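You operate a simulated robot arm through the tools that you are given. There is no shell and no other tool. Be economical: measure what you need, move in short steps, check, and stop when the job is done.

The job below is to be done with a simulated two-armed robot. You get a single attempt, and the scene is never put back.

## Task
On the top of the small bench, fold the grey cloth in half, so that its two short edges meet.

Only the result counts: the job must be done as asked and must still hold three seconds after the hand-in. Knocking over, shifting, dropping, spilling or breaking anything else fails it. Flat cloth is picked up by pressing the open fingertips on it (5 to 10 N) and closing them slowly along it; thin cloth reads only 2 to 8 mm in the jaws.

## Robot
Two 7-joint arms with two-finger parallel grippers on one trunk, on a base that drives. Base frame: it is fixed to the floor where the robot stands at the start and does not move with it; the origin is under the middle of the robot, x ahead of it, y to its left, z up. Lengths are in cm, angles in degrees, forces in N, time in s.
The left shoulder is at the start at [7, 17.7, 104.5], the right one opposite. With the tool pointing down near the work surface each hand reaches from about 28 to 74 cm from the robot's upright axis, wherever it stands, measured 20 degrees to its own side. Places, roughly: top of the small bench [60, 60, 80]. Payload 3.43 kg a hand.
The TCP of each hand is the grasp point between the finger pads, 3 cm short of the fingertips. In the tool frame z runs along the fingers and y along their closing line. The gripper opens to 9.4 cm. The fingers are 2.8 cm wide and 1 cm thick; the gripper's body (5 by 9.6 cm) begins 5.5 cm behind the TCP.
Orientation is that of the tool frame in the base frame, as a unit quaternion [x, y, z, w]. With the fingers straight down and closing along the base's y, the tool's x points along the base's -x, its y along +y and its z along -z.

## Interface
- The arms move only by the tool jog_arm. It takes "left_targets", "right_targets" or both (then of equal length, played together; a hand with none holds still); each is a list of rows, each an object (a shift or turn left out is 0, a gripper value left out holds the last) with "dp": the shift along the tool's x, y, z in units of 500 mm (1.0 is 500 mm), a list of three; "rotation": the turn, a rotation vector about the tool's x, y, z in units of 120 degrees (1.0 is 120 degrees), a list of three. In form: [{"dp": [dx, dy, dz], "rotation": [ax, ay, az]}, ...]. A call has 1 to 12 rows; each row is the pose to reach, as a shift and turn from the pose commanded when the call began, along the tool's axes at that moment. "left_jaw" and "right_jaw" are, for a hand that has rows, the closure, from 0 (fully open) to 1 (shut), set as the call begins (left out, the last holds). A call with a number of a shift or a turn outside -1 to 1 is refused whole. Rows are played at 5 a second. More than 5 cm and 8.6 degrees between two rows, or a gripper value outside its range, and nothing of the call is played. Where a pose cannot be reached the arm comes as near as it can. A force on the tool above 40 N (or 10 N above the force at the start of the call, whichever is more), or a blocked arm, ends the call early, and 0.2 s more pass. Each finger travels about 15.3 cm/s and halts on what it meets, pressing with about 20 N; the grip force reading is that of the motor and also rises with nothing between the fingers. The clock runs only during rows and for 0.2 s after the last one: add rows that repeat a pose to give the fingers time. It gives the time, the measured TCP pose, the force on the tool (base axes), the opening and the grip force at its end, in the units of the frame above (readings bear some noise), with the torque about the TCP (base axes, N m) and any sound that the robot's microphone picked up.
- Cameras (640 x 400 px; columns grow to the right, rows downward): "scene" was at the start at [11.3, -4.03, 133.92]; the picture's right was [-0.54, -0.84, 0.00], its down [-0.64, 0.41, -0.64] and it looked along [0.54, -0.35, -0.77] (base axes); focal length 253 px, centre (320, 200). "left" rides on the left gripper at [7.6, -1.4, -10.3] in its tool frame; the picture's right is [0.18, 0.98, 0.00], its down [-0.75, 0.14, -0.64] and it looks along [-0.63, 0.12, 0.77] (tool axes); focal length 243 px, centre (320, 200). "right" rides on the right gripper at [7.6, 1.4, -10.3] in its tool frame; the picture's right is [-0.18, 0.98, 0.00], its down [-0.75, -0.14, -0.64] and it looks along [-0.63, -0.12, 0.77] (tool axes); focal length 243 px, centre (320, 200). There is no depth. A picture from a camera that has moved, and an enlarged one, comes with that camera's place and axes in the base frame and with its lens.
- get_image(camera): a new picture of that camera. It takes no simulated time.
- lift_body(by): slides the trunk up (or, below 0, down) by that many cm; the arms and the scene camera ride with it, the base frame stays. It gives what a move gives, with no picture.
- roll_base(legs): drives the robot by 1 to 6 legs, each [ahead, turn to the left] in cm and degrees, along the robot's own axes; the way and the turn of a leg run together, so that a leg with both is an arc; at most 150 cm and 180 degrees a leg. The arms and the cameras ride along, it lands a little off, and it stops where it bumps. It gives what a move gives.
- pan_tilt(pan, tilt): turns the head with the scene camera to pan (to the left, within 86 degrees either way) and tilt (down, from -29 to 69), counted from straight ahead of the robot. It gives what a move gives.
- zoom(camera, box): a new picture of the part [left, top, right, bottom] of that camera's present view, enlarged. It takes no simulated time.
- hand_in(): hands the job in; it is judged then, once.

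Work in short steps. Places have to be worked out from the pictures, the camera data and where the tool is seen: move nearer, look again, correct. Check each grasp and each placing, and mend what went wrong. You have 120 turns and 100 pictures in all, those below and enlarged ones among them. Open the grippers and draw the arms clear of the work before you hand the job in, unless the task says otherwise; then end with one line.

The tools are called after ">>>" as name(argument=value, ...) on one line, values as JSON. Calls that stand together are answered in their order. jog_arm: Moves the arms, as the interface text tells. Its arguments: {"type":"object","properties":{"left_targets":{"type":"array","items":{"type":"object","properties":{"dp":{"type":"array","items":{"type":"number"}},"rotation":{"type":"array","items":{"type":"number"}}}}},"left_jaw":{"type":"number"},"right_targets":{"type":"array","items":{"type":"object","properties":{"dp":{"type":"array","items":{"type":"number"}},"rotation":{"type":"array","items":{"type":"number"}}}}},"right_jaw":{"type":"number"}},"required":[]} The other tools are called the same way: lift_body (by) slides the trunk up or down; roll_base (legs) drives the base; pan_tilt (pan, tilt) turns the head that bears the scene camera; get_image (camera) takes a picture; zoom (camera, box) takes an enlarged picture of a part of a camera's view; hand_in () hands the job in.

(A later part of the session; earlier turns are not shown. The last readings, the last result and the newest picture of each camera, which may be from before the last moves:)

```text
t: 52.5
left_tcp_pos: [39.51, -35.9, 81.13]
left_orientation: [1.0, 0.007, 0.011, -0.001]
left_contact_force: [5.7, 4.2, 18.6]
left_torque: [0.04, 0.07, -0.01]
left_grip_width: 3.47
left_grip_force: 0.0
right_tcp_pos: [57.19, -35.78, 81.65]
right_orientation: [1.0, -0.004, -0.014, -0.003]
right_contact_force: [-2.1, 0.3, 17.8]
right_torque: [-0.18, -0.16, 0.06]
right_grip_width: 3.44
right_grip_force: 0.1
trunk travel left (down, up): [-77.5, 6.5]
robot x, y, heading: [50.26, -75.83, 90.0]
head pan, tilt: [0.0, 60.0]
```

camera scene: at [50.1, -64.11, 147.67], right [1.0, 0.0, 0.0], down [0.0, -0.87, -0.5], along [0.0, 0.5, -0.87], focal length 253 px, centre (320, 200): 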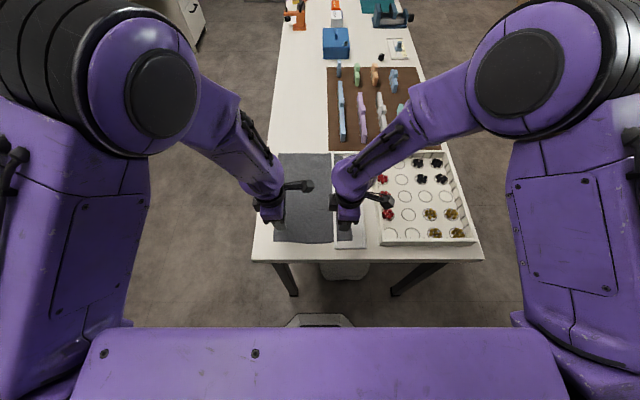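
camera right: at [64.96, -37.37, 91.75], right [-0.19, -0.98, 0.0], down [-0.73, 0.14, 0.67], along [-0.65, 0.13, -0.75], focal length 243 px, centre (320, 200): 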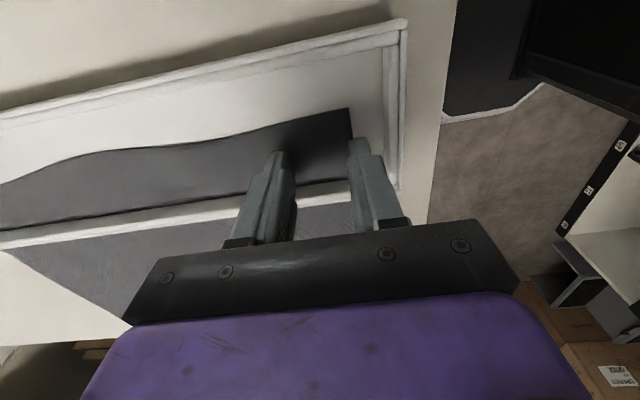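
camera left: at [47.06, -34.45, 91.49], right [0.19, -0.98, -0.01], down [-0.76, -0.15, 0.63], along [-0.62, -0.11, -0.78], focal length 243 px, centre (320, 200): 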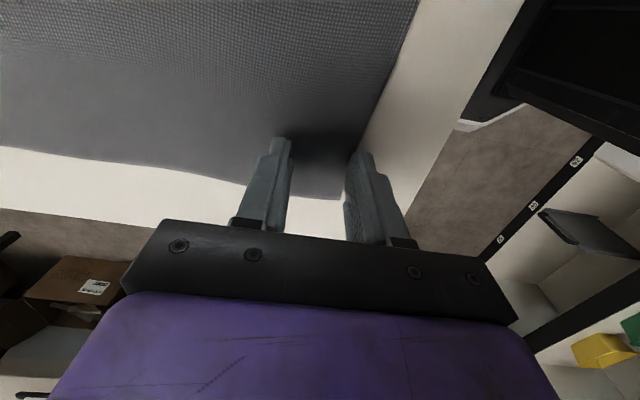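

Ease both ~0.8 mm and start closing slowly.

>>> jog_arm(left_targets=[{"dp": [0, 0, -0.0015]}, {"dp": [0, 0, -0.0015]}], right_targets=[{"dp": [0, 0, -0.0015]}, {"dp": [0, 0, -0.0015]}], left_jaw=0.7, right_jaw=0.7)

>>> jog_arm(left_targets=[{"dp": [0, 0, 0]}], right_targets=[{"dp": [0, 0, 0]}], left_jaw=0.77, right_jaw=0.77)

>>> get_image(camera="left")

>>> get_image(camera="right")

```text
t: 53.1
left_tcp_pos: [39.49, -35.85, 81.21]
left_orientation: [1.0, 0.007, 0.012, 0.001]
left_contact_force: [1.1, 0.2, 2.3]
left_torque: [0.02, 0.01, 0.04]
left_grip_width: 2.82
left_grip_force: 0.1
right_tcp_pos: [57.22, -35.93, 81.68]
right_orientation: [1.0, -0.003, -0.013, -0.002]
right_contact_force: [-0.9, -2.5, 12.0]
right_torque: [-0.09, -0.14, -0.04]
right_grip_width: 2.75
right_grip_force: 0.1
trunk travel left (down, up): [-77.5, 6.5]
robot x, y, heading: [50.17, -75.85, 89.9]
head pan, tilt: [0.0, 60.0]
```

```text
t: 53.5
left_tcp_pos: [39.6, -35.66, 81.31]
left_orientation: [1.0, 0.006, 0.012, 0.0]
left_contact_force: [-0.4, -0.6, 0.3]
left_torque: [0.01, 0.0, 0.0]
left_grip_width: 2.15
left_grip_force: 0.0
right_tcp_pos: [57.07, -35.81, 81.55]
right_orientation: [1.0, -0.003, -0.015, -0.001]
right_contact_force: [0.2, -0.9, 10.1]
right_torque: [0.01, -0.12, -0.01]
right_grip_width: 2.06
right_grip_force: 0.1
trunk travel left (down, up): [-77.5, 6.5]
robot x, y, heading: [50.03, -75.85, 90.0]
head pan, tilt: [0.0, 60.0]
```

```text
69 pictures are left
camera left: at [46.87, -34.24, 91.63], right [0.2, -0.98, 0.0], down [-0.77, -0.15, 0.62], along [-0.61, -0.12, -0.78], focal length 243 px, centre (320, 200)
```

left: 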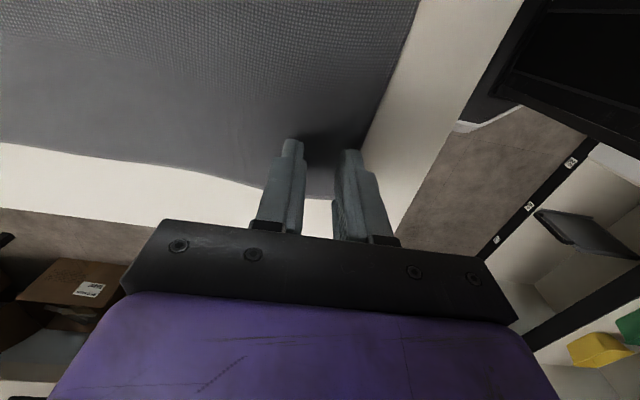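

```text
68 pictures are left
camera right: at [64.9, -37.34, 91.77], right [-0.19, -0.98, 0.0], down [-0.73, 0.14, 0.66], along [-0.65, 0.13, -0.75], focal length 243 px, centre (320, 200)
```

right: 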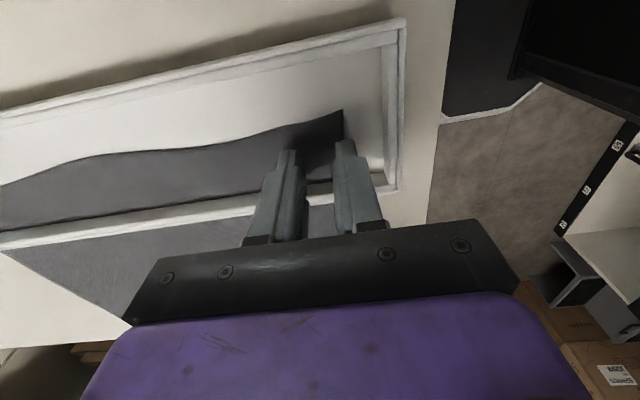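

The right hand is gathering; the left lost pressure. Press left to ~8 N before closing further.

>>> jog_arm(left_targets=[{"dp": [0, 0.006, 0.003]}, {"dp": [0, 0.006, 0.003]}], left_jaw=0.65)

>>> jog_arm(left_targets=[{"dp": [0, 0, 0]}, {"dp": [0, 0, 0]}])

```text
t: 54.1
left_tcp_pos: [39.61, -35.86, 81.24]
left_orientation: [1.0, 0.007, 0.013, -0.003]
left_contact_force: [-0.7, 1.7, 5.0]
left_torque: [0.01, 0.05, -0.02]
left_grip_width: 3.27
left_grip_force: 0.1
right_tcp_pos: [57.23, -35.66, 81.61]
right_orientation: [1.0, -0.003, -0.013, -0.002]
right_contact_force: [-0.2, 0.9, 8.1]
right_torque: [0.03, -0.08, 0.02]
right_grip_width: 2.09
right_grip_force: 0.1
trunk travel left (down, up): [-77.5, 6.5]
robot x, y, heading: [50.38, -75.89, 89.9]
head pan, tilt: [0.0, 60.0]
```

```text
t: 54.7
left_tcp_pos: [39.65, -35.93, 81.19]
left_orientation: [1.0, 0.007, 0.013, -0.003]
left_contact_force: [-0.6, 1.1, 6.1]
left_torque: [0.01, 0.05, -0.03]
left_grip_width: 3.28
left_grip_force: 0.1
right_tcp_pos: [57.18, -35.69, 81.76]
right_orientation: [1.0, -0.003, -0.014, -0.002]
right_contact_force: [-0.5, -0.2, 7.9]
right_torque: [0.03, -0.08, 0.02]
right_grip_width: 2.08
right_grip_force: 0.0
trunk travel left (down, up): [-77.5, 6.5]
robot x, y, heading: [50.17, -75.96, 90.1]
head pan, tilt: [0.0, 60.0]
```

Both press at 6–8 N and are steady. Close in steps, with a hair more pressure on the left.

>>> jog_arm(left_targets=[{"dp": [0, 0, 0.001]}], right_targets=[{"dp": [0, 0, 0]}], left_jaw=0.72, right_jaw=0.83)

>>> jog_arm(left_targets=[{"dp": [0, 0, 0]}], right_targets=[{"dp": [0, 0, 0]}], left_jaw=0.79, right_jaw=0.88)

>>> jog_arm(left_targets=[{"dp": [0, 0, 0]}], right_targets=[{"dp": [0, 0, 0]}], left_jaw=0.86, right_jaw=0.94)

>>> get_image(camera="left")

>>> get_image(camera="right")

```text
t: 55.1
left_tcp_pos: [39.62, -35.94, 81.04]
left_orientation: [1.0, 0.008, 0.014, -0.003]
left_contact_force: [0.1, 0.2, 13.2]
left_torque: [-0.03, 0.18, 0.03]
left_grip_width: 2.58
left_grip_force: 0.0
right_tcp_pos: [57.09, -35.84, 81.67]
right_orientation: [1.0, -0.003, -0.014, -0.002]
right_contact_force: [0.0, 0.8, 3.0]
right_torque: [0.01, -0.02, 0.02]
right_grip_width: 1.54
right_grip_force: 0.1
trunk travel left (down, up): [-77.5, 6.5]
robot x, y, heading: [50.23, -75.88, 89.7]
head pan, tilt: [0.0, 60.0]
```

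```text
t: 55.5
left_tcp_pos: [39.64, -36.02, 81.3]
left_orientation: [1.0, 0.007, 0.013, -0.004]
left_contact_force: [2.6, 0.5, 20.5]
left_torque: [-0.07, 0.16, 0.0]
left_grip_width: 1.82
left_grip_force: 0.1
right_tcp_pos: [57.06, -35.79, 81.78]
right_orientation: [1.0, -0.003, -0.013, -0.002]
right_contact_force: [-1.0, 0.7, 1.0]
right_torque: [-0.02, 0.0, 0.0]
right_grip_width: 1.04
right_grip_force: 0.2
trunk travel left (down, up): [-77.5, 6.5]
robot x, y, heading: [50.29, -75.69, 90.1]
head pan, tilt: [0.0, 60.0]
```

```text
t: 55.9
left_tcp_pos: [39.57, -35.99, 81.15]
left_orientation: [1.0, 0.007, 0.012, -0.004]
left_contact_force: [1.7, 2.2, 24.7]
left_torque: [0.01, 0.22, -0.03]
left_grip_width: 1.38
left_grip_force: 0.3
right_tcp_pos: [57.12, -35.85, 81.73]
right_orientation: [1.0, -0.003, -0.013, -0.002]
right_contact_force: [-0.4, 0.3, 1.5]
right_torque: [0.0, 0.0, -0.01]
right_grip_width: 0.51
right_grip_force: 0.1
trunk travel left (down, up): [-77.5, 6.5]
robot x, y, heading: [50.31, -75.42, 89.6]
head pan, tilt: [0.0, 60.0]
```

```text
67 pictures are left
camera left: at [46.91, -34.53, 91.53], right [0.2, -0.98, 0.0], down [-0.77, -0.16, 0.62], along [-0.61, -0.12, -0.78], focal length 243 px, centre (320, 200)
```

left: 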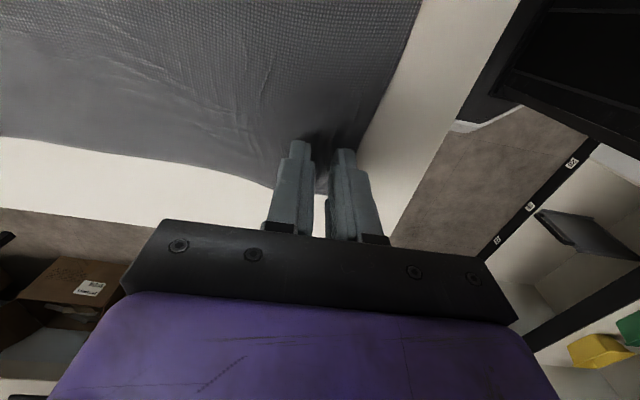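

```text
66 pictures are left
camera right: at [64.99, -37.43, 91.8], right [-0.19, -0.98, 0.0], down [-0.73, 0.14, 0.66], along [-0.65, 0.13, -0.75], focal length 243 px, centre (320, 200)
```

right: 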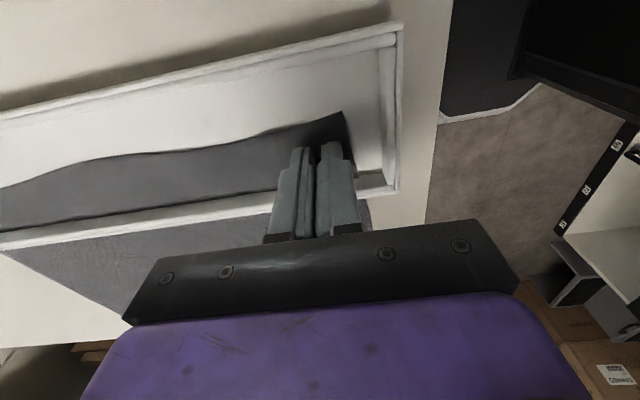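

The left hand has gathered cloth; the right slipped under low pressure. Shut the left, reopen the right and press harder.

>>> jog_arm(left_targets=[{"dp": [0, 0, 0]}, {"dp": [0, 0, -0.002]}], right_targets=[{"dp": [0, 0, -0.006]}, {"dp": [0, 0, -0.006]}], left_jaw=1.0, right_jaw=0.6)

>>> jog_arm(right_targets=[{"dp": [0, 0, 0.007]}, {"dp": [0, 0, 0.01]}, {"dp": [0, 0, 0.01]}])

```text
t: 56.5
left_tcp_pos: [39.47, -36.2, 81.19]
left_orientation: [1.0, 0.007, 0.01, -0.002]
left_contact_force: [3.6, -0.7, 22.2]
left_torque: [-0.02, 0.15, -0.01]
left_grip_width: 0.01
left_grip_force: 20.0
right_tcp_pos: [57.17, -35.81, 81.91]
right_orientation: [1.0, -0.004, -0.015, -0.001]
right_contact_force: [0.4, 0.8, -0.3]
right_torque: [0.0, 0.01, 0.0]
right_grip_width: 3.73
right_grip_force: 0.1
trunk travel left (down, up): [-77.5, 6.5]
robot x, y, heading: [50.28, -75.64, 89.9]
head pan, tilt: [0.0, 60.0]
```

```text
t: 57.3
left_tcp_pos: [39.41, -36.15, 81.16]
left_orientation: [1.0, 0.008, 0.014, -0.002]
left_contact_force: [0.6, 0.1, 0.9]
left_torque: [-0.02, -0.01, 0.02]
left_grip_width: 0.0
left_grip_force: 19.7
right_tcp_pos: [57.21, -35.59, 81.6]
right_orientation: [1.0, -0.005, -0.013, -0.005]
right_contact_force: [2.8, -5.8, 31.0]
right_torque: [-0.67, -0.44, 0.0]
right_grip_width: 3.86
right_grip_force: 0.7
trunk travel left (down, up): [-77.5, 6.5]
robot x, y, heading: [50.12, -75.8, 89.9]
head pan, tilt: [0.0, 60.0]
stopped in row 3 (right hand): the force on the tool passed its limit (the readings are from after the stop); the commanded pose is now the measured one
```

The left reads 0.0: cloth slipped out at the last quick closing. Reopen both to ~4 cm, shift 1 cm inward so both tips are on cloth, and retry with smaller closing steps.

>>> jog_arm(left_targets=[{"dp": [0, -0.005, -0.02]}, {"dp": [0, -0.022, -0.02]}, {"dp": [0, -0.022, -0.004]}, {"dp": [0, -0.022, 0]}], right_targets=[{"dp": [0, 0, -0.02]}, {"dp": [0, -0.008, -0.02]}, {"dp": [0, -0.008, -0.008]}, {"dp": [0, -0.008, -0.005]}], left_jaw=0.57, right_jaw=0.57)

>>> get_image(camera="left")

>>> get_image(camera="right")

```text
t: 58.3
left_tcp_pos: [39.6, -34.8, 81.34]
left_orientation: [1.0, 0.011, 0.016, -0.001]
left_contact_force: [0.3, 0.4, -0.2]
left_torque: [-0.03, -0.02, 0.02]
left_grip_width: 4.02
left_grip_force: 0.0
right_tcp_pos: [57.2, -35.08, 81.7]
right_orientation: [1.0, -0.003, -0.014, -0.004]
right_contact_force: [0.6, 0.1, 0.5]
right_torque: [-0.01, -0.02, 0.04]
right_grip_width: 4.05
right_grip_force: 0.1
trunk travel left (down, up): [-77.5, 6.5]
robot x, y, heading: [50.2, -75.57, 90.1]
head pan, tilt: [0.0, 60.0]
```

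```text
65 pictures are left
camera left: at [46.78, -33.27, 91.69], right [0.21, -0.98, 0.0], down [-0.77, -0.16, 0.62], along [-0.6, -0.13, -0.79], focal length 243 px, centre (320, 200)
```

left: 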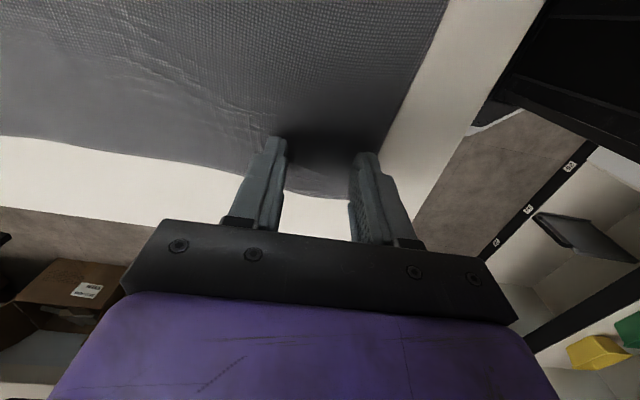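

```text
64 pictures are left
camera right: at [65.02, -36.74, 91.82], right [-0.19, -0.98, 0.0], down [-0.73, 0.14, 0.66], along [-0.65, 0.13, -0.75], focal length 243 px, centre (320, 200)
```

right: 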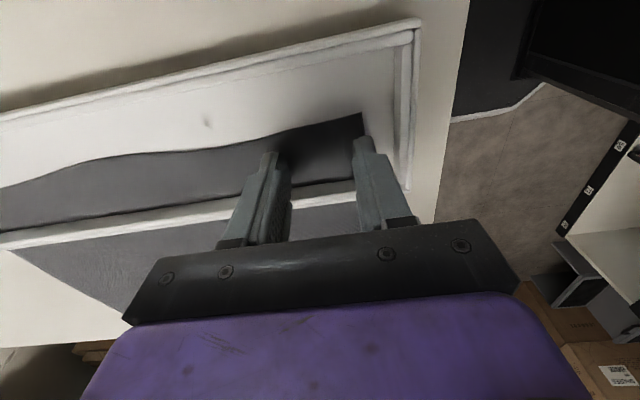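

Both tips are on the cloth just inside the edge. Press gently.

>>> jog_arm(left_targets=[{"dp": [0, 0, 0.003]}, {"dp": [0, 0, 0.003]}, {"dp": [0, 0, 0.003]}], right_targets=[{"dp": [0, 0, 0.003]}, {"dp": [0, 0, 0.003]}, {"dp": [0, 0, 0.003]}])

```text
t: 59.1
left_tcp_pos: [39.52, -34.88, 81.16]
left_orientation: [1.0, 0.012, 0.015, -0.003]
left_contact_force: [3.6, 2.3, 20.9]
left_torque: [-0.17, 0.08, 0.02]
left_grip_width: 4.01
left_grip_force: 0.0
right_tcp_pos: [57.25, -35.17, 81.64]
right_orientation: [1.0, -0.005, -0.014, -0.004]
right_contact_force: [-1.9, 2.4, 12.7]
right_torque: [-0.14, -0.11, -0.03]
right_grip_width: 3.94
right_grip_force: 0.1
trunk travel left (down, up): [-77.5, 6.5]
robot x, y, heading: [50.25, -75.57, 89.9]
head pan, tilt: [0.0, 60.0]
```

>>> jog_arm(left_targets=[{"dp": [0, 0, -0.0015]}, {"dp": [0, 0, -0.0015]}], right_targets=[{"dp": [0, 0, 0]}, {"dp": [0, 0, 0]}], left_jaw=0.64, right_jaw=0.64)

>>> jog_arm(left_targets=[{"dp": [0, 0, 0]}], right_targets=[{"dp": [0, 0, 0]}], left_jaw=0.7, right_jaw=0.7)

```text
t: 59.7
left_tcp_pos: [39.47, -35.21, 81.14]
left_orientation: [1.0, 0.011, 0.015, -0.001]
left_contact_force: [2.3, 2.3, 13.1]
left_torque: [-0.01, 0.09, -0.03]
left_grip_width: 3.3
left_grip_force: 0.0
right_tcp_pos: [57.37, -35.25, 81.69]
right_orientation: [1.0, -0.003, -0.013, -0.005]
right_contact_force: [0.8, 0.4, 20.5]
right_torque: [-0.3, -0.28, 0.0]
right_grip_width: 3.27
right_grip_force: 0.1
trunk travel left (down, up): [-77.5, 6.5]
robot x, y, heading: [50.1, -75.54, 90.1]
head pan, tilt: [0.0, 60.0]
```

```text
t: 60.1
left_tcp_pos: [39.44, -35.26, 81.16]
left_orientation: [1.0, 0.012, 0.014, -0.002]
left_contact_force: [-1.1, -0.6, 8.0]
left_torque: [-0.02, 0.12, 0.0]
left_grip_width: 2.76
left_grip_force: 0.0
right_tcp_pos: [57.2, -35.27, 81.67]
right_orientation: [1.0, -0.004, -0.013, -0.005]
right_contact_force: [1.8, 0.7, 23.5]
right_torque: [-0.2, -0.29, 0.03]
right_grip_width: 2.66
right_grip_force: 0.1
trunk travel left (down, up): [-77.5, 6.5]
robot x, y, heading: [50.01, -75.81, 89.9]
head pan, tilt: [0.0, 60.0]
```

Left 8 N, right 23 N; ease the right slightly and continue closing.

>>> jog_arm(left_targets=[{"dp": [0, 0, 0.0005]}], right_targets=[{"dp": [0, 0, -0.0015]}], left_jaw=0.76, right_jaw=0.76)

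>>> jog_arm(left_targets=[{"dp": [0, 0, 0]}], right_targets=[{"dp": [0, 0, 0]}], left_jaw=0.81, right_jaw=0.81)

>>> get_image(camera="left")

>>> get_image(camera="right")

```text
t: 60.5
left_tcp_pos: [39.35, -34.92, 81.22]
left_orientation: [1.0, 0.011, 0.016, -0.001]
left_contact_force: [-2.2, -2.0, 15.2]
left_torque: [-0.16, 0.21, 0.02]
left_grip_width: 2.23
left_grip_force: 0.1
right_tcp_pos: [57.15, -35.26, 81.7]
right_orientation: [1.0, -0.004, -0.014, -0.003]
right_contact_force: [-1.6, 1.1, 6.5]
right_torque: [0.0, -0.04, 0.02]
right_grip_width: 2.23
right_grip_force: 0.1
trunk travel left (down, up): [-77.5, 6.5]
robot x, y, heading: [49.94, -75.72, 89.8]
head pan, tilt: [0.0, 60.0]
```

```text
t: 60.9
left_tcp_pos: [39.45, -34.87, 81.12]
left_orientation: [1.0, 0.012, 0.017, -0.001]
left_contact_force: [-0.1, -1.3, 13.3]
left_torque: [-0.04, 0.21, 0.0]
left_grip_width: 1.67
left_grip_force: 0.1
right_tcp_pos: [57.28, -35.39, 81.72]
right_orientation: [1.0, -0.004, -0.012, -0.004]
right_contact_force: [-1.7, -0.9, 4.7]
right_torque: [-0.01, 0.0, -0.02]
right_grip_width: 1.94
right_grip_force: 1.3
trunk travel left (down, up): [-77.5, 6.5]
robot x, y, heading: [50.54, -75.67, 90.0]
head pan, tilt: [0.0, 60.0]
```

```text
63 pictures are left
camera left: at [46.73, -33.4, 91.6], right [0.21, -0.98, 0.0], down [-0.77, -0.16, 0.62], along [-0.6, -0.13, -0.79], focal length 243 px, centre (320, 200)
```

left: 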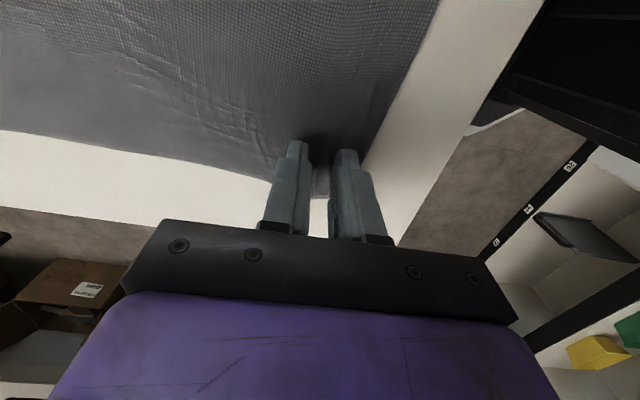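

```text
62 pictures are left
camera right: at [64.98, -36.87, 91.79], right [-0.19, -0.98, 0.0], down [-0.74, 0.14, 0.66], along [-0.65, 0.13, -0.75], focal length 243 px, centre (320, 200)
```

right: 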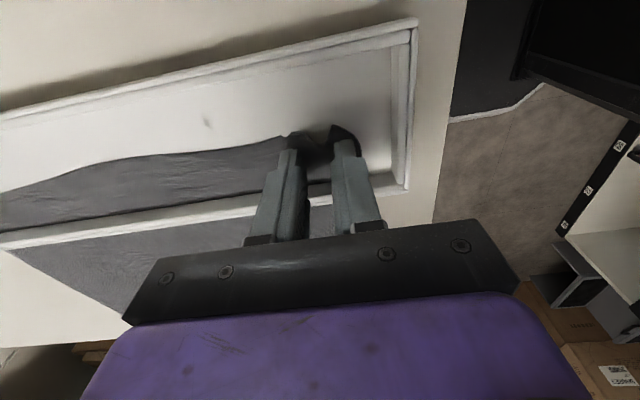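

The right hand has a clear gather (grip force rising). Continue.

>>> jog_arm(left_targets=[{"dp": [0, 0, 0]}], right_targets=[{"dp": [0, 0, 0]}], left_jaw=0.85, right_jaw=0.87)

>>> jog_arm(left_targets=[{"dp": [0, 0, 0]}], right_targets=[{"dp": [0, 0, 0]}], left_jaw=0.88, right_jaw=0.93)

>>> jog_arm(left_targets=[{"dp": [0, 0, 0]}], right_targets=[{"dp": [0, 0, 0]}], left_jaw=0.91, right_jaw=1.0)

>>> get_image(camera="left")

>>> get_image(camera="right")

```text
t: 61.3
left_tcp_pos: [39.57, -34.86, 81.2]
left_orientation: [1.0, 0.012, 0.016, -0.002]
left_contact_force: [1.7, -0.6, 13.7]
left_torque: [-0.03, 0.11, 0.01]
left_grip_width: 1.24
left_grip_force: 0.1
right_tcp_pos: [57.22, -35.22, 81.8]
right_orientation: [1.0, -0.003, -0.013, -0.004]
right_contact_force: [-2.5, 2.1, 2.6]
right_torque: [0.08, 0.02, 0.01]
right_grip_width: 1.26
right_grip_force: 20.2
trunk travel left (down, up): [-77.5, 6.5]
robot x, y, heading: [50.11, -75.49, 89.7]
head pan, tilt: [0.0, 60.0]
```

```text
t: 61.7
left_tcp_pos: [39.47, -34.89, 81.21]
left_orientation: [1.0, 0.012, 0.016, -0.002]
left_contact_force: [2.6, 0.0, 15.6]
left_torque: [-0.01, 0.09, -0.01]
left_grip_width: 0.89
left_grip_force: 0.1
right_tcp_pos: [57.32, -35.3, 81.73]
right_orientation: [1.0, -0.003, -0.014, -0.003]
right_contact_force: [-1.7, 2.1, 2.4]
right_torque: [0.02, 0.03, 0.06]
right_grip_width: 1.28
right_grip_force: 19.8
trunk travel left (down, up): [-77.5, 6.5]
robot x, y, heading: [50.3, -75.85, 89.8]
head pan, tilt: [0.0, 60.0]
```

```text
t: 62.1
left_tcp_pos: [39.61, -34.98, 81.24]
left_orientation: [1.0, 0.011, 0.016, -0.002]
left_contact_force: [3.1, 0.2, 15.9]
left_torque: [0.03, 0.08, -0.03]
left_grip_width: 0.86
left_grip_force: 0.6
right_tcp_pos: [57.16, -35.14, 81.73]
right_orientation: [1.0, -0.004, -0.013, -0.003]
right_contact_force: [-2.6, 1.0, 2.5]
right_torque: [0.07, 0.06, -0.01]
right_grip_width: 1.28
right_grip_force: 20.2
trunk travel left (down, up): [-77.5, 6.5]
robot x, y, heading: [50.02, -75.66, 89.9]
head pan, tilt: [0.0, 60.0]
```

```text
61 pictures are left
camera left: at [46.77, -33.37, 91.58], right [0.21, -0.98, 0.0], down [-0.77, -0.16, 0.62], along [-0.6, -0.13, -0.79], focal length 243 px, centre (320, 200)
```

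left: 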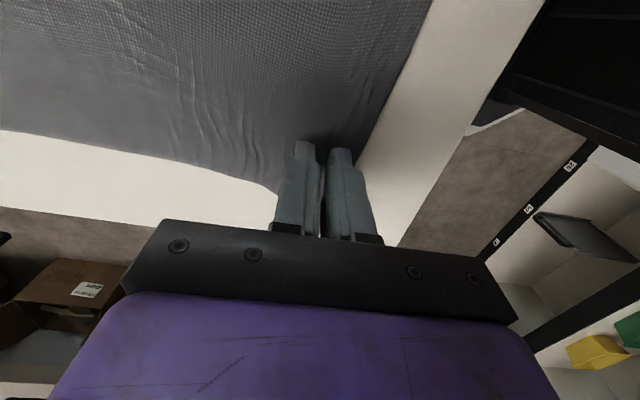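

```text
60 pictures are left
camera right: at [65.02, -36.83, 91.8], right [-0.19, -0.98, 0.0], down [-0.73, 0.14, 0.66], along [-0.65, 0.13, -0.75], focal length 243 px, centre (320, 200)
```

right: 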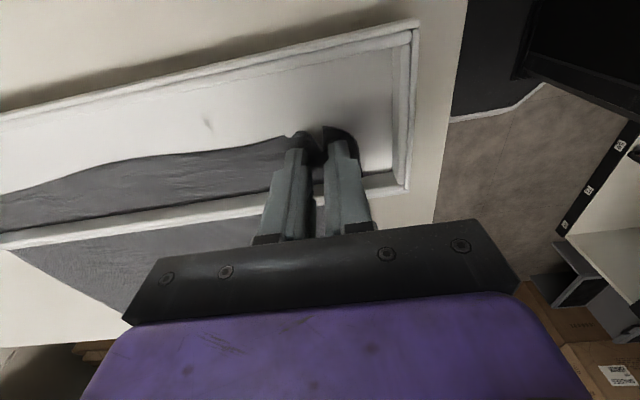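

Right is holding (1.28 cm, 20 N). Finish closing the left.

>>> jog_arm(left_targets=[{"dp": [0, 0, 0]}], left_jaw=0.95)

>>> jog_arm(left_targets=[{"dp": [0, 0, 0]}, {"dp": [0, 0, 0]}], left_jaw=1.0)

```text
t: 62.5
left_tcp_pos: [39.51, -34.84, 81.29]
left_orientation: [1.0, 0.011, 0.016, -0.002]
left_contact_force: [3.2, 0.1, 16.9]
left_torque: [0.01, 0.15, 0.03]
left_grip_width: 0.42
left_grip_force: 0.1
right_tcp_pos: [57.31, -35.21, 81.8]
right_orientation: [1.0, -0.004, -0.014, -0.003]
right_contact_force: [-1.9, 1.2, 3.6]
right_torque: [0.05, 0.05, -0.01]
right_grip_width: 1.25
right_grip_force: 20.1
trunk travel left (down, up): [-77.5, 6.5]
robot x, y, heading: [50.58, -75.77, 89.8]
head pan, tilt: [0.0, 60.0]
```

```text
t: 63.1
left_tcp_pos: [39.54, -35.11, 81.27]
left_orientation: [1.0, 0.012, 0.015, -0.002]
left_contact_force: [0.8, -1.0, 18.5]
left_torque: [-0.02, 0.22, 0.04]
left_grip_width: 0.0
left_grip_force: 20.1
right_tcp_pos: [57.28, -35.22, 81.85]
right_orientation: [1.0, -0.003, -0.013, -0.005]
right_contact_force: [-0.1, 1.8, 3.8]
right_torque: [0.06, 0.01, -0.01]
right_grip_width: 1.24
right_grip_force: 20.0
trunk travel left (down, up): [-77.5, 6.5]
robot x, y, heading: [50.36, -75.9, 89.8]
head pan, tilt: [0.0, 60.0]
```

Left slipped again (0.0). The right succeeded when pressed ~20 N at the beginning; retry the left with wider opening and firmer initial press.

>>> jog_arm(left_targets=[{"dp": [0, 0, -0.02]}, {"dp": [0.01, -0.005, -0.02]}, {"dp": [0.01, -0.005, -0.004]}, {"dp": [0.01, -0.005, 0.001]}, {"dp": [0.01, -0.005, 0.003]}, {"dp": [0.01, -0.005, 0.003]}], left_jaw=0.5)

>>> get_image(camera="left")

```text
t: 64.5
left_tcp_pos: [39.99, -34.6, 81.19]
left_orientation: [1.0, 0.011, 0.015, -0.003]
left_contact_force: [3.8, 1.9, 24.4]
left_torque: [-0.34, 0.15, 0.07]
left_grip_width: 4.69
left_grip_force: 0.1
right_tcp_pos: [57.21, -35.38, 81.68]
right_orientation: [1.0, -0.004, -0.014, -0.003]
right_contact_force: [-2.7, 2.6, 5.0]
right_torque: [0.1, 0.06, 0.03]
right_grip_width: 1.23
right_grip_force: 20.8
trunk travel left (down, up): [-77.5, 6.5]
robot x, y, heading: [50.28, -75.81, 90.0]
head pan, tilt: [0.0, 60.0]
```

```text
59 pictures are left
camera left: at [47.23, -33.04, 91.58], right [0.21, -0.98, 0.0], down [-0.77, -0.16, 0.62], along [-0.6, -0.13, -0.79], focal length 243 px, centre (320, 200)
```

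left: 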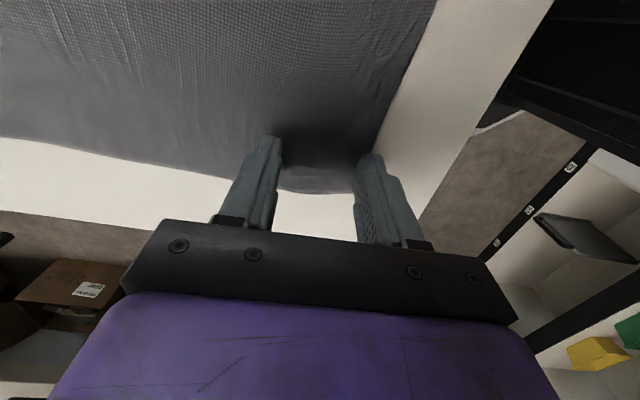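

The outer tip is barely on the edge; shift 1.5 cm inward and 1.5 cm away from the side edge, then press again.

>>> jog_arm(left_targets=[{"dp": [0, 0, -0.02]}, {"dp": [0.03, -0.03, -0.02]}, {"dp": [0.03, -0.03, -0.005]}, {"dp": [0.03, -0.03, 0]}, {"dp": [0.03, -0.03, 0]}])

>>> jog_arm(left_targets=[{"dp": [0, 0, 0]}], left_jaw=0.57)

```text
t: 65.7
left_tcp_pos: [41.65, -32.99, 81.21]
left_orientation: [1.0, 0.01, 0.015, -0.003]
left_contact_force: [2.7, 1.3, 16.8]
left_torque: [-0.44, 0.09, 0.06]
left_grip_width: 4.67
left_grip_force: 0.0
right_tcp_pos: [57.24, -35.18, 81.77]
right_orientation: [1.0, -0.003, -0.015, -0.004]
right_contact_force: [-2.5, 1.9, 7.2]
right_torque: [0.09, 0.01, 0.01]
right_grip_width: 1.2
right_grip_force: 20.3
trunk travel left (down, up): [-77.5, 6.5]
robot x, y, heading: [50.37, -75.92, 89.7]
head pan, tilt: [0.0, 60.0]
```

```text
t: 66.1
left_tcp_pos: [41.57, -33.04, 81.2]
left_orientation: [1.0, 0.01, 0.013, -0.002]
left_contact_force: [2.7, 2.6, 26.3]
left_torque: [-0.49, 0.19, 0.03]
left_grip_width: 3.9
left_grip_force: 0.1
right_tcp_pos: [57.17, -35.23, 81.75]
right_orientation: [1.0, -0.004, -0.014, -0.003]
right_contact_force: [-1.6, 1.7, 4.6]
right_torque: [0.1, 0.06, 0.02]
right_grip_width: 1.23
right_grip_force: 20.5
trunk travel left (down, up): [-77.5, 6.5]
robot x, y, heading: [50.3, -75.4, 90.0]
head pan, tilt: [0.0, 60.0]
```

The torque (−0.49 N·m at 26 N) shows only the outer finger bears on the cloth; tilt about x by −1.5° to load both tips.

>>> jog_arm(left_targets=[{"dp": [0, 0, -0.01], "rotation": [-0.006, 0, 0]}, {"dp": [0, 0, -0.01], "rotation": [-0.0125, 0, 0]}, {"dp": [0, 0, -0.003], "rotation": [-0.0125, 0, 0]}, {"dp": [0, 0, 0], "rotation": [-0.0125, 0, 0]}, {"dp": [0, 0, 0], "rotation": [-0.0125, 0, 0]}], left_jaw=0.5)

```text
t: 67.3
left_tcp_pos: [41.65, -33.13, 81.31]
left_orientation: [1.0, 0.009, 0.014, 0.008]
left_contact_force: [6.0, 0.9, 28.8]
left_torque: [0.89, 0.2, -0.22]
left_grip_width: 4.64
left_grip_force: 0.0
right_tcp_pos: [57.26, -35.32, 81.75]
right_orientation: [1.0, -0.005, -0.013, -0.004]
right_contact_force: [-0.2, 2.1, 5.4]
right_torque: [0.09, 0.03, -0.01]
right_grip_width: 1.15
right_grip_force: 20.0
trunk travel left (down, up): [-77.5, 6.5]
robot x, y, heading: [50.22, -75.98, 89.9]
head pan, tilt: [0.0, 60.0]
```

Slight overshoot; rotate half way back and ease off.

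>>> jog_arm(left_targets=[{"dp": [0, 0, -0.003], "rotation": [0.006, 0, 0]}, {"dp": [0, 0, -0.001], "rotation": [0.006, 0, 0]}, {"dp": [0, 0, -0.001], "rotation": [0.006, 0, 0]}])

```text
t: 68.1
left_tcp_pos: [41.39, -33.27, 81.07]
left_orientation: [1.0, 0.009, 0.013, 0.004]
left_contact_force: [-1.9, 5.8, 29.1]
left_torque: [0.88, 0.47, -0.02]
left_grip_width: 4.75
left_grip_force: 0.4
right_tcp_pos: [57.34, -35.3, 81.74]
right_orientation: [1.0, -0.003, -0.014, -0.004]
right_contact_force: [2.3, 1.4, 14.5]
right_torque: [0.14, -0.06, -0.02]
right_grip_width: 1.05
right_grip_force: 20.2
trunk travel left (down, up): [-77.5, 6.5]
robot x, y, heading: [50.08, -75.8, 89.9]
head pan, tilt: [0.0, 60.0]
```

>>> jog_arm(left_targets=[{"dp": [0, 0, -0.002], "rotation": [0.004, 0, 0]}, {"dp": [0, 0, -0.002], "rotation": [0.004, 0, 0]}, {"dp": [0, 0, -0.002], "rotation": [0.004, 0, 0]}])

```text
t: 68.9
left_tcp_pos: [41.56, -33.44, 81.12]
left_orientation: [1.0, 0.008, 0.014, 0.003]
left_contact_force: [-1.3, 0.4, 6.0]
left_torque: [0.07, 0.14, -0.02]
left_grip_width: 4.69
left_grip_force: 0.0
right_tcp_pos: [57.22, -35.19, 81.84]
right_orientation: [1.0, -0.004, -0.013, -0.004]
right_contact_force: [5.1, -0.6, 26.1]
right_torque: [0.17, -0.11, -0.01]
right_grip_width: 1.05
right_grip_force: 19.7
trunk travel left (down, up): [-77.5, 6.5]
robot x, y, heading: [50.51, -75.6, 89.9]
head pan, tilt: [0.0, 60.0]
```

Nearly balanced. Close the left in small steps at ~8–10 N, and ease the right.

>>> jog_arm(left_targets=[{"dp": [0, 0, 0.001], "rotation": [0.001, 0, 0]}, {"dp": [0, 0, 0.001], "rotation": [0.001, 0, 0]}], right_targets=[{"dp": [0, 0, -0.004]}, {"dp": [0, 0, -0.004]}], left_jaw=0.55)

>>> jog_arm(left_targets=[{"dp": [0, 0, 0]}], left_jaw=0.6)

>>> jog_arm(left_targets=[{"dp": [0, 0, 0]}], left_jaw=0.65)

>>> get_image(camera="left")

```text
t: 69.5
left_tcp_pos: [41.54, -33.15, 81.18]
left_orientation: [1.0, 0.01, 0.015, 0.001]
left_contact_force: [1.5, -3.9, 20.4]
left_torque: [-0.41, 0.2, 0.08]
left_grip_width: 4.27
left_grip_force: 1.0
right_tcp_pos: [57.21, -35.13, 81.89]
right_orientation: [1.0, -0.004, -0.014, -0.003]
right_contact_force: [-4.6, 8.1, 0.5]
right_torque: [0.29, 0.12, -0.13]
right_grip_width: 0.27
right_grip_force: 20.3
trunk travel left (down, up): [-77.5, 6.5]
robot x, y, heading: [50.3, -75.86, 89.8]
head pan, tilt: [0.0, 60.0]
```

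```text
t: 69.9
left_tcp_pos: [41.5, -33.04, 81.11]
left_orientation: [1.0, 0.009, 0.015, -0.001]
left_contact_force: [1.7, 2.8, 19.0]
left_torque: [-0.28, 0.18, 0.03]
left_grip_width: 3.67
left_grip_force: 0.0
right_tcp_pos: [57.28, -35.01, 81.88]
right_orientation: [1.0, -0.003, -0.014, -0.003]
right_contact_force: [-6.1, 8.3, -0.1]
right_torque: [0.26, 0.21, -0.08]
right_grip_width: 0.29
right_grip_force: 19.9
trunk travel left (down, up): [-77.5, 6.5]
robot x, y, heading: [50.09, -75.88, 89.8]
head pan, tilt: [0.0, 60.0]
```

```text
t: 70.3
left_tcp_pos: [41.63, -33.04, 81.07]
left_orientation: [1.0, 0.01, 0.015, 0.0]
left_contact_force: [2.7, 2.1, 21.6]
left_torque: [-0.28, 0.21, 0.03]
left_grip_width: 3.15
left_grip_force: 0.0
right_tcp_pos: [57.24, -35.13, 81.87]
right_orientation: [1.0, -0.003, -0.014, -0.003]
right_contact_force: [-6.4, 8.0, -0.7]
right_torque: [0.23, 0.22, -0.1]
right_grip_width: 0.28
right_grip_force: 20.3
trunk travel left (down, up): [-77.5, 6.5]
robot x, y, heading: [50.11, -76.04, 90.1]
head pan, tilt: [0.0, 60.0]
```

```text
58 pictures are left
camera left: at [48.75, -31.48, 91.56], right [0.2, -0.98, 0.01], down [-0.77, -0.16, 0.62], along [-0.61, -0.13, -0.78], focal length 243 px, centre (320, 200)
```

left: 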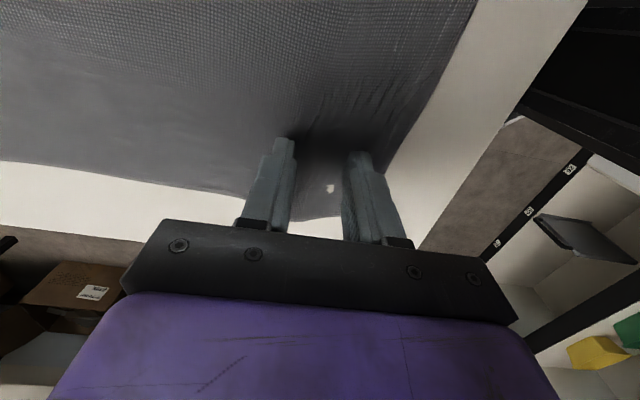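

The right holds a thin fold (2.8 mm, with cloth tension). Continue closing the left slowly.

>>> jog_arm(left_targets=[{"dp": [0, 0, -0.0005]}], left_jaw=0.7)

>>> jog_arm(left_targets=[{"dp": [0, 0, 0]}], left_jaw=0.75)

>>> jog_arm(left_targets=[{"dp": [0, 0, 0]}], left_jaw=0.8)

>>> get_image(camera="left")

```text
t: 70.7
left_tcp_pos: [41.58, -33.04, 81.2]
left_orientation: [1.0, 0.01, 0.014, 0.0]
left_contact_force: [3.8, 0.8, 25.3]
left_torque: [-0.31, 0.17, 0.05]
left_grip_width: 2.75
left_grip_force: 0.1
right_tcp_pos: [57.13, -35.05, 82.0]
right_orientation: [1.0, -0.004, -0.014, -0.003]
right_contact_force: [-7.1, 7.5, 0.3]
right_torque: [0.21, 0.2, -0.11]
right_grip_width: 0.29
right_grip_force: 20.1
trunk travel left (down, up): [-77.5, 6.5]
robot x, y, heading: [50.15, -75.88, 90.0]
head pan, tilt: [0.0, 60.0]
```

```text
t: 71.1
left_tcp_pos: [41.42, -33.05, 81.18]
left_orientation: [1.0, 0.01, 0.014, 0.001]
left_contact_force: [4.1, 0.5, 24.8]
left_torque: [-0.3, 0.18, 0.03]
left_grip_width: 2.39
left_grip_force: 0.1
right_tcp_pos: [57.25, -35.22, 81.98]
right_orientation: [1.0, -0.003, -0.014, -0.004]
right_contact_force: [-7.1, 8.2, -0.4]
right_torque: [0.29, 0.27, -0.15]
right_grip_width: 0.3
right_grip_force: 20.1
trunk travel left (down, up): [-77.5, 6.5]
robot x, y, heading: [50.48, -75.91, 90.0]
head pan, tilt: [0.0, 60.0]
```

```text
t: 71.5
left_tcp_pos: [41.45, -33.1, 81.1]
left_orientation: [1.0, 0.009, 0.013, 0.0]
left_contact_force: [3.3, 0.1, 25.9]
left_torque: [-0.34, 0.22, 0.01]
left_grip_width: 1.94
left_grip_force: 0.6
right_tcp_pos: [57.25, -35.11, 81.96]
right_orientation: [1.0, -0.004, -0.014, -0.003]
right_contact_force: [-6.3, 9.6, 0.1]
right_torque: [0.27, 0.25, -0.1]
right_grip_width: 0.3
right_grip_force: 20.0
trunk travel left (down, up): [-77.5, 6.5]
robot x, y, heading: [50.58, -75.88, 90.1]
head pan, tilt: [0.0, 60.0]
```

```text
57 pictures are left
camera left: at [48.7, -31.58, 91.55], right [0.2, -0.98, 0.01], down [-0.77, -0.16, 0.62], along [-0.61, -0.13, -0.78], focal length 243 px, centre (320, 200)
```

left: 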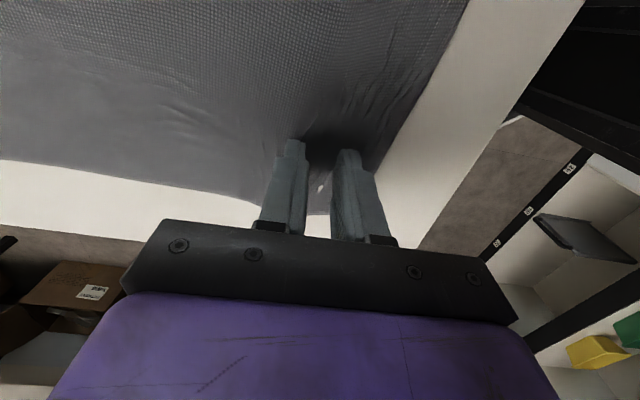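

A ridge with grip force appears. Continue with slight relief.

>>> jog_arm(left_targets=[{"dp": [0, 0, -0.001]}], left_jaw=0.84)

>>> jog_arm(left_targets=[{"dp": [0, 0, 0]}], left_jaw=0.88)

>>> jog_arm(left_targets=[{"dp": [0, 0, 0]}], left_jaw=0.92)

>>> jog_arm(left_targets=[{"dp": [0, 0, 0]}], left_jaw=0.96)

>>> get_image(camera="left")

```text
t: 71.9
left_tcp_pos: [41.49, -33.17, 81.24]
left_orientation: [1.0, 0.01, 0.014, 0.001]
left_contact_force: [4.4, -0.8, 22.2]
left_torque: [-0.23, 0.14, -0.02]
left_grip_width: 1.59
left_grip_force: 0.6
right_tcp_pos: [57.26, -35.31, 81.9]
right_orientation: [1.0, -0.003, -0.014, -0.003]
right_contact_force: [-7.8, 7.7, 0.4]
right_torque: [0.25, 0.31, -0.12]
right_grip_width: 0.28
right_grip_force: 19.8
trunk travel left (down, up): [-77.5, 6.5]
robot x, y, heading: [49.98, -75.68, 90.1]
head pan, tilt: [0.0, 60.0]
```

```text
t: 72.3
left_tcp_pos: [41.45, -33.17, 81.19]
left_orientation: [1.0, 0.01, 0.014, 0.001]
left_contact_force: [2.5, -0.8, 16.1]
left_torque: [-0.17, 0.13, 0.05]
left_grip_width: 1.21
left_grip_force: 0.8
right_tcp_pos: [57.22, -35.1, 81.95]
right_orientation: [1.0, -0.003, -0.013, -0.003]
right_contact_force: [-7.4, 8.1, 0.1]
right_torque: [0.25, 0.22, -0.13]
right_grip_width: 0.28
right_grip_force: 19.5
trunk travel left (down, up): [-77.5, 6.5]
robot x, y, heading: [50.55, -75.95, 89.9]
head pan, tilt: [0.0, 60.0]
```

```text
t: 72.7
left_tcp_pos: [41.39, -32.99, 81.19]
left_orientation: [1.0, 0.009, 0.015, 0.0]
left_contact_force: [1.9, -1.0, 10.8]
left_torque: [-0.1, 0.09, -0.02]
left_grip_width: 0.66
left_grip_force: 0.0
right_tcp_pos: [57.2, -35.16, 81.8]
right_orientation: [1.0, -0.003, -0.012, -0.003]
right_contact_force: [-5.5, 8.3, 1.1]
right_torque: [0.24, 0.2, -0.09]
right_grip_width: 0.27
right_grip_force: 20.1
trunk travel left (down, up): [-77.5, 6.5]
robot x, y, heading: [50.52, -75.8, 89.9]
head pan, tilt: [0.0, 60.0]
```

```text
t: 73.1
left_tcp_pos: [41.51, -33.04, 81.18]
left_orientation: [1.0, 0.01, 0.014, 0.001]
left_contact_force: [1.4, 0.0, 8.6]
left_torque: [-0.07, 0.02, 0.0]
left_grip_width: 0.25
left_grip_force: 0.1
right_tcp_pos: [57.19, -35.07, 81.94]
right_orientation: [1.0, -0.003, -0.014, -0.002]
right_contact_force: [-6.2, 7.5, 1.5]
right_torque: [0.22, 0.2, -0.11]
right_grip_width: 0.3
right_grip_force: 20.0
trunk travel left (down, up): [-77.5, 6.5]
robot x, y, heading: [50.4, -76.06, 89.9]
head pan, tilt: [0.0, 60.0]
```

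```text
56 pictures are left
camera left: at [48.67, -31.49, 91.57], right [0.2, -0.98, 0.01], down [-0.77, -0.15, 0.62], along [-0.61, -0.13, -0.78], focal length 243 px, centre (320, 200)
```

left: 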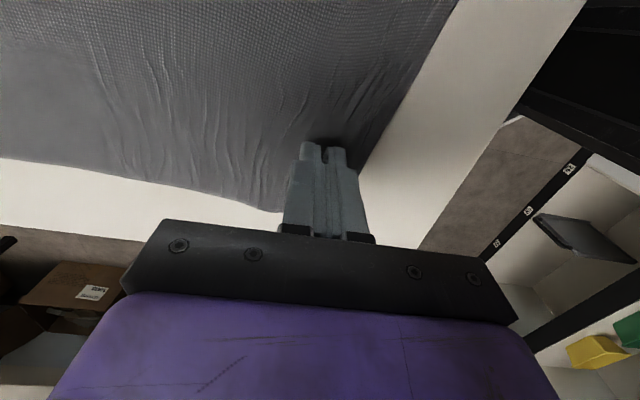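

The left slipped again. Right has a firm hold, so instead: lift the edge with the right and pinch the raised edge with the left from above. First clear the left and lift the right 3 cm, watching the tray.

>>> jog_arm(left_targets=[{"dp": [0, 0, -0.05]}, {"dp": [0, 0, -0.12]}, {"dp": [0, 0, -0.18]}, {"dp": [0, 0, -0.2]}], right_targets=[{"dp": [0, 0, -0.01]}, {"dp": [0, 0, -0.025]}, {"dp": [0, 0, -0.04]}, {"dp": [0, 0, -0.06]}], left_jaw=0.4)

>>> get_image(camera="right")

>>> get_image(camera="scene")

```text
t: 74.0
left_tcp_pos: [40.67, -37.51, 85.28]
left_orientation: [0.996, 0.026, 0.022, 0.081]
left_contact_force: [0.6, 0.3, -0.3]
left_torque: [-0.04, -0.01, -0.02]
left_grip_width: 5.64
left_grip_force: 0.1
right_tcp_pos: [57.1, -35.05, 84.07]
right_orientation: [1.0, -0.004, -0.014, -0.001]
right_contact_force: [-3.6, 6.8, -7.1]
right_torque: [0.23, 0.13, -0.15]
right_grip_width: 0.29
right_grip_force: 20.0
trunk travel left (down, up): [-77.5, 6.5]
robot x, y, heading: [50.35, -75.67, 90.1]
head pan, tilt: [0.0, 60.0]
stopped in row 4 (left hand): the arm was blocked; the commanded pose is now the measured one
```

```text
55 pictures are left
camera right: at [64.93, -36.65, 94.18], right [-0.19, -0.98, 0.0], down [-0.73, 0.14, 0.66], along [-0.65, 0.13, -0.75], focal length 243 px, centre (320, 200)
```

right: 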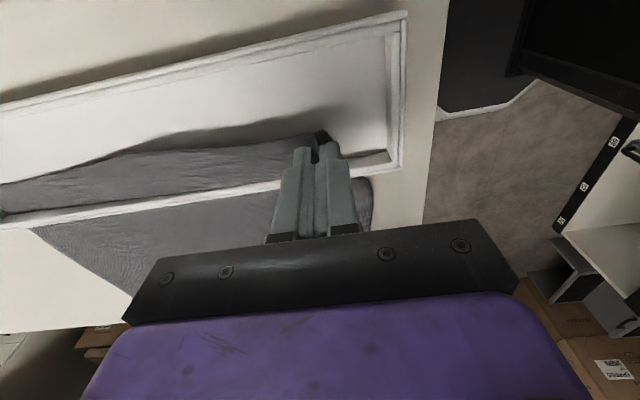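

```text
54 pictures are left
camera scene: at [49.99, -63.76, 147.64], right [1.0, 0.0, 0.0], down [0.0, -0.87, -0.5], along [0.0, 0.5, -0.87], focal length 253 px, centre (320, 200)
```

scene: 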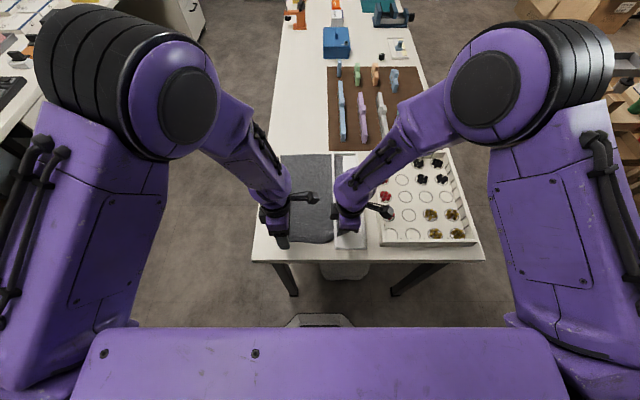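

The left reached a joint limit moving straight up; level it and move it away up and forward. The right lift of 2.4 cm shows cloth tension only, the tray is unmoved.

>>> jog_arm(left_targets=[{"dp": [0, -0.025, -0.03], "rotation": [0.026, 0, 0]}, {"dp": [0, -0.05, -0.06], "rotation": [0.052, 0, 0]}, {"dp": [0, -0.076, -0.094], "rotation": [0.078, 0, 0]}, {"dp": [0, -0.12, -0.14], "rotation": [0.078, 0, 0]}])

```text
t: 75.0
left_tcp_pos: [39.67, -31.84, 89.39]
left_orientation: [0.998, 0.039, 0.027, 0.027]
left_contact_force: [0.0, 0.1, 0.7]
left_torque: [0.01, -0.01, 0.03]
left_grip_width: 5.66
left_grip_force: 0.1
right_tcp_pos: [57.19, -35.12, 84.09]
right_orientation: [1.0, -0.004, -0.013, -0.001]
right_contact_force: [-6.7, 6.8, -5.5]
right_torque: [0.25, 0.2, -0.1]
right_grip_width: 0.28
right_grip_force: 19.9
trunk travel left (down, up): [-77.5, 6.5]
robot x, y, heading: [50.35, -76.22, 90.1]
head pan, tilt: [0.0, 60.0]
```

>>> jog_arm(right_targets=[{"dp": [0, 0, -0.02]}, {"dp": [0, 0, -0.04]}])

>>> zoom(camera="right", box=[160, 100, 440, 260])

>>> zoom(camera="scene", box=[250, 140, 400, 260])

```text
t: 75.6
left_tcp_pos: [39.57, -31.56, 89.81]
left_orientation: [0.998, 0.041, 0.031, 0.022]
left_contact_force: [0.3, 0.5, 0.3]
left_torque: [-0.02, 0.0, -0.01]
left_grip_width: 5.64
left_grip_force: 0.0
right_tcp_pos: [56.86, -35.07, 86.06]
right_orientation: [1.0, -0.002, -0.013, 0.0]
right_contact_force: [-15.0, 1.1, -20.1]
right_torque: [0.09, 0.74, -0.03]
right_grip_width: 0.31
right_grip_force: 20.2
trunk travel left (down, up): [-77.5, 6.5]
robot x, y, heading: [50.32, -75.79, 90.0]
head pan, tilt: [0.0, 60.0]
```

```text
2.29 times, centred on (300, 180) of right
camera zoom: at [64.7, -36.77, 96.18], right [-0.19, -0.98, 0.0], down [-0.74, 0.14, 0.66], along [-0.65, 0.12, -0.75], focal length 555 px, centre (366, 246)
```

zoom: 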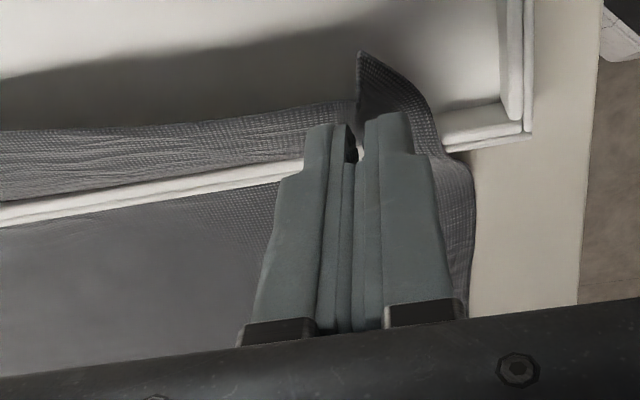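

```text
3.33 times, centred on (325, 200) of scene
camera zoom: at [49.75, -63.68, 147.61], right [1.0, 0.0, 0.0], down [0.0, -0.87, -0.5], along [0.0, 0.5, -0.87], focal length 844 px, centre (303, 200)
```

zoom: 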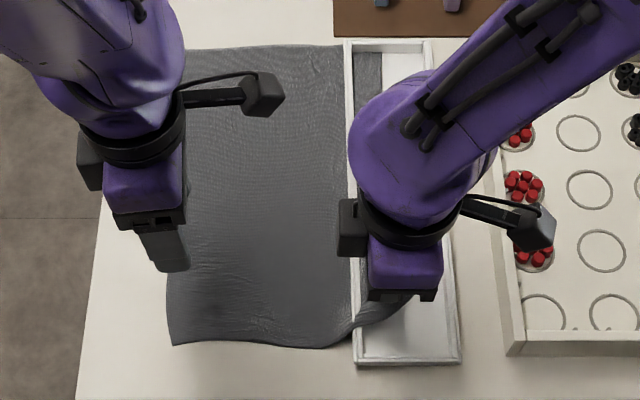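

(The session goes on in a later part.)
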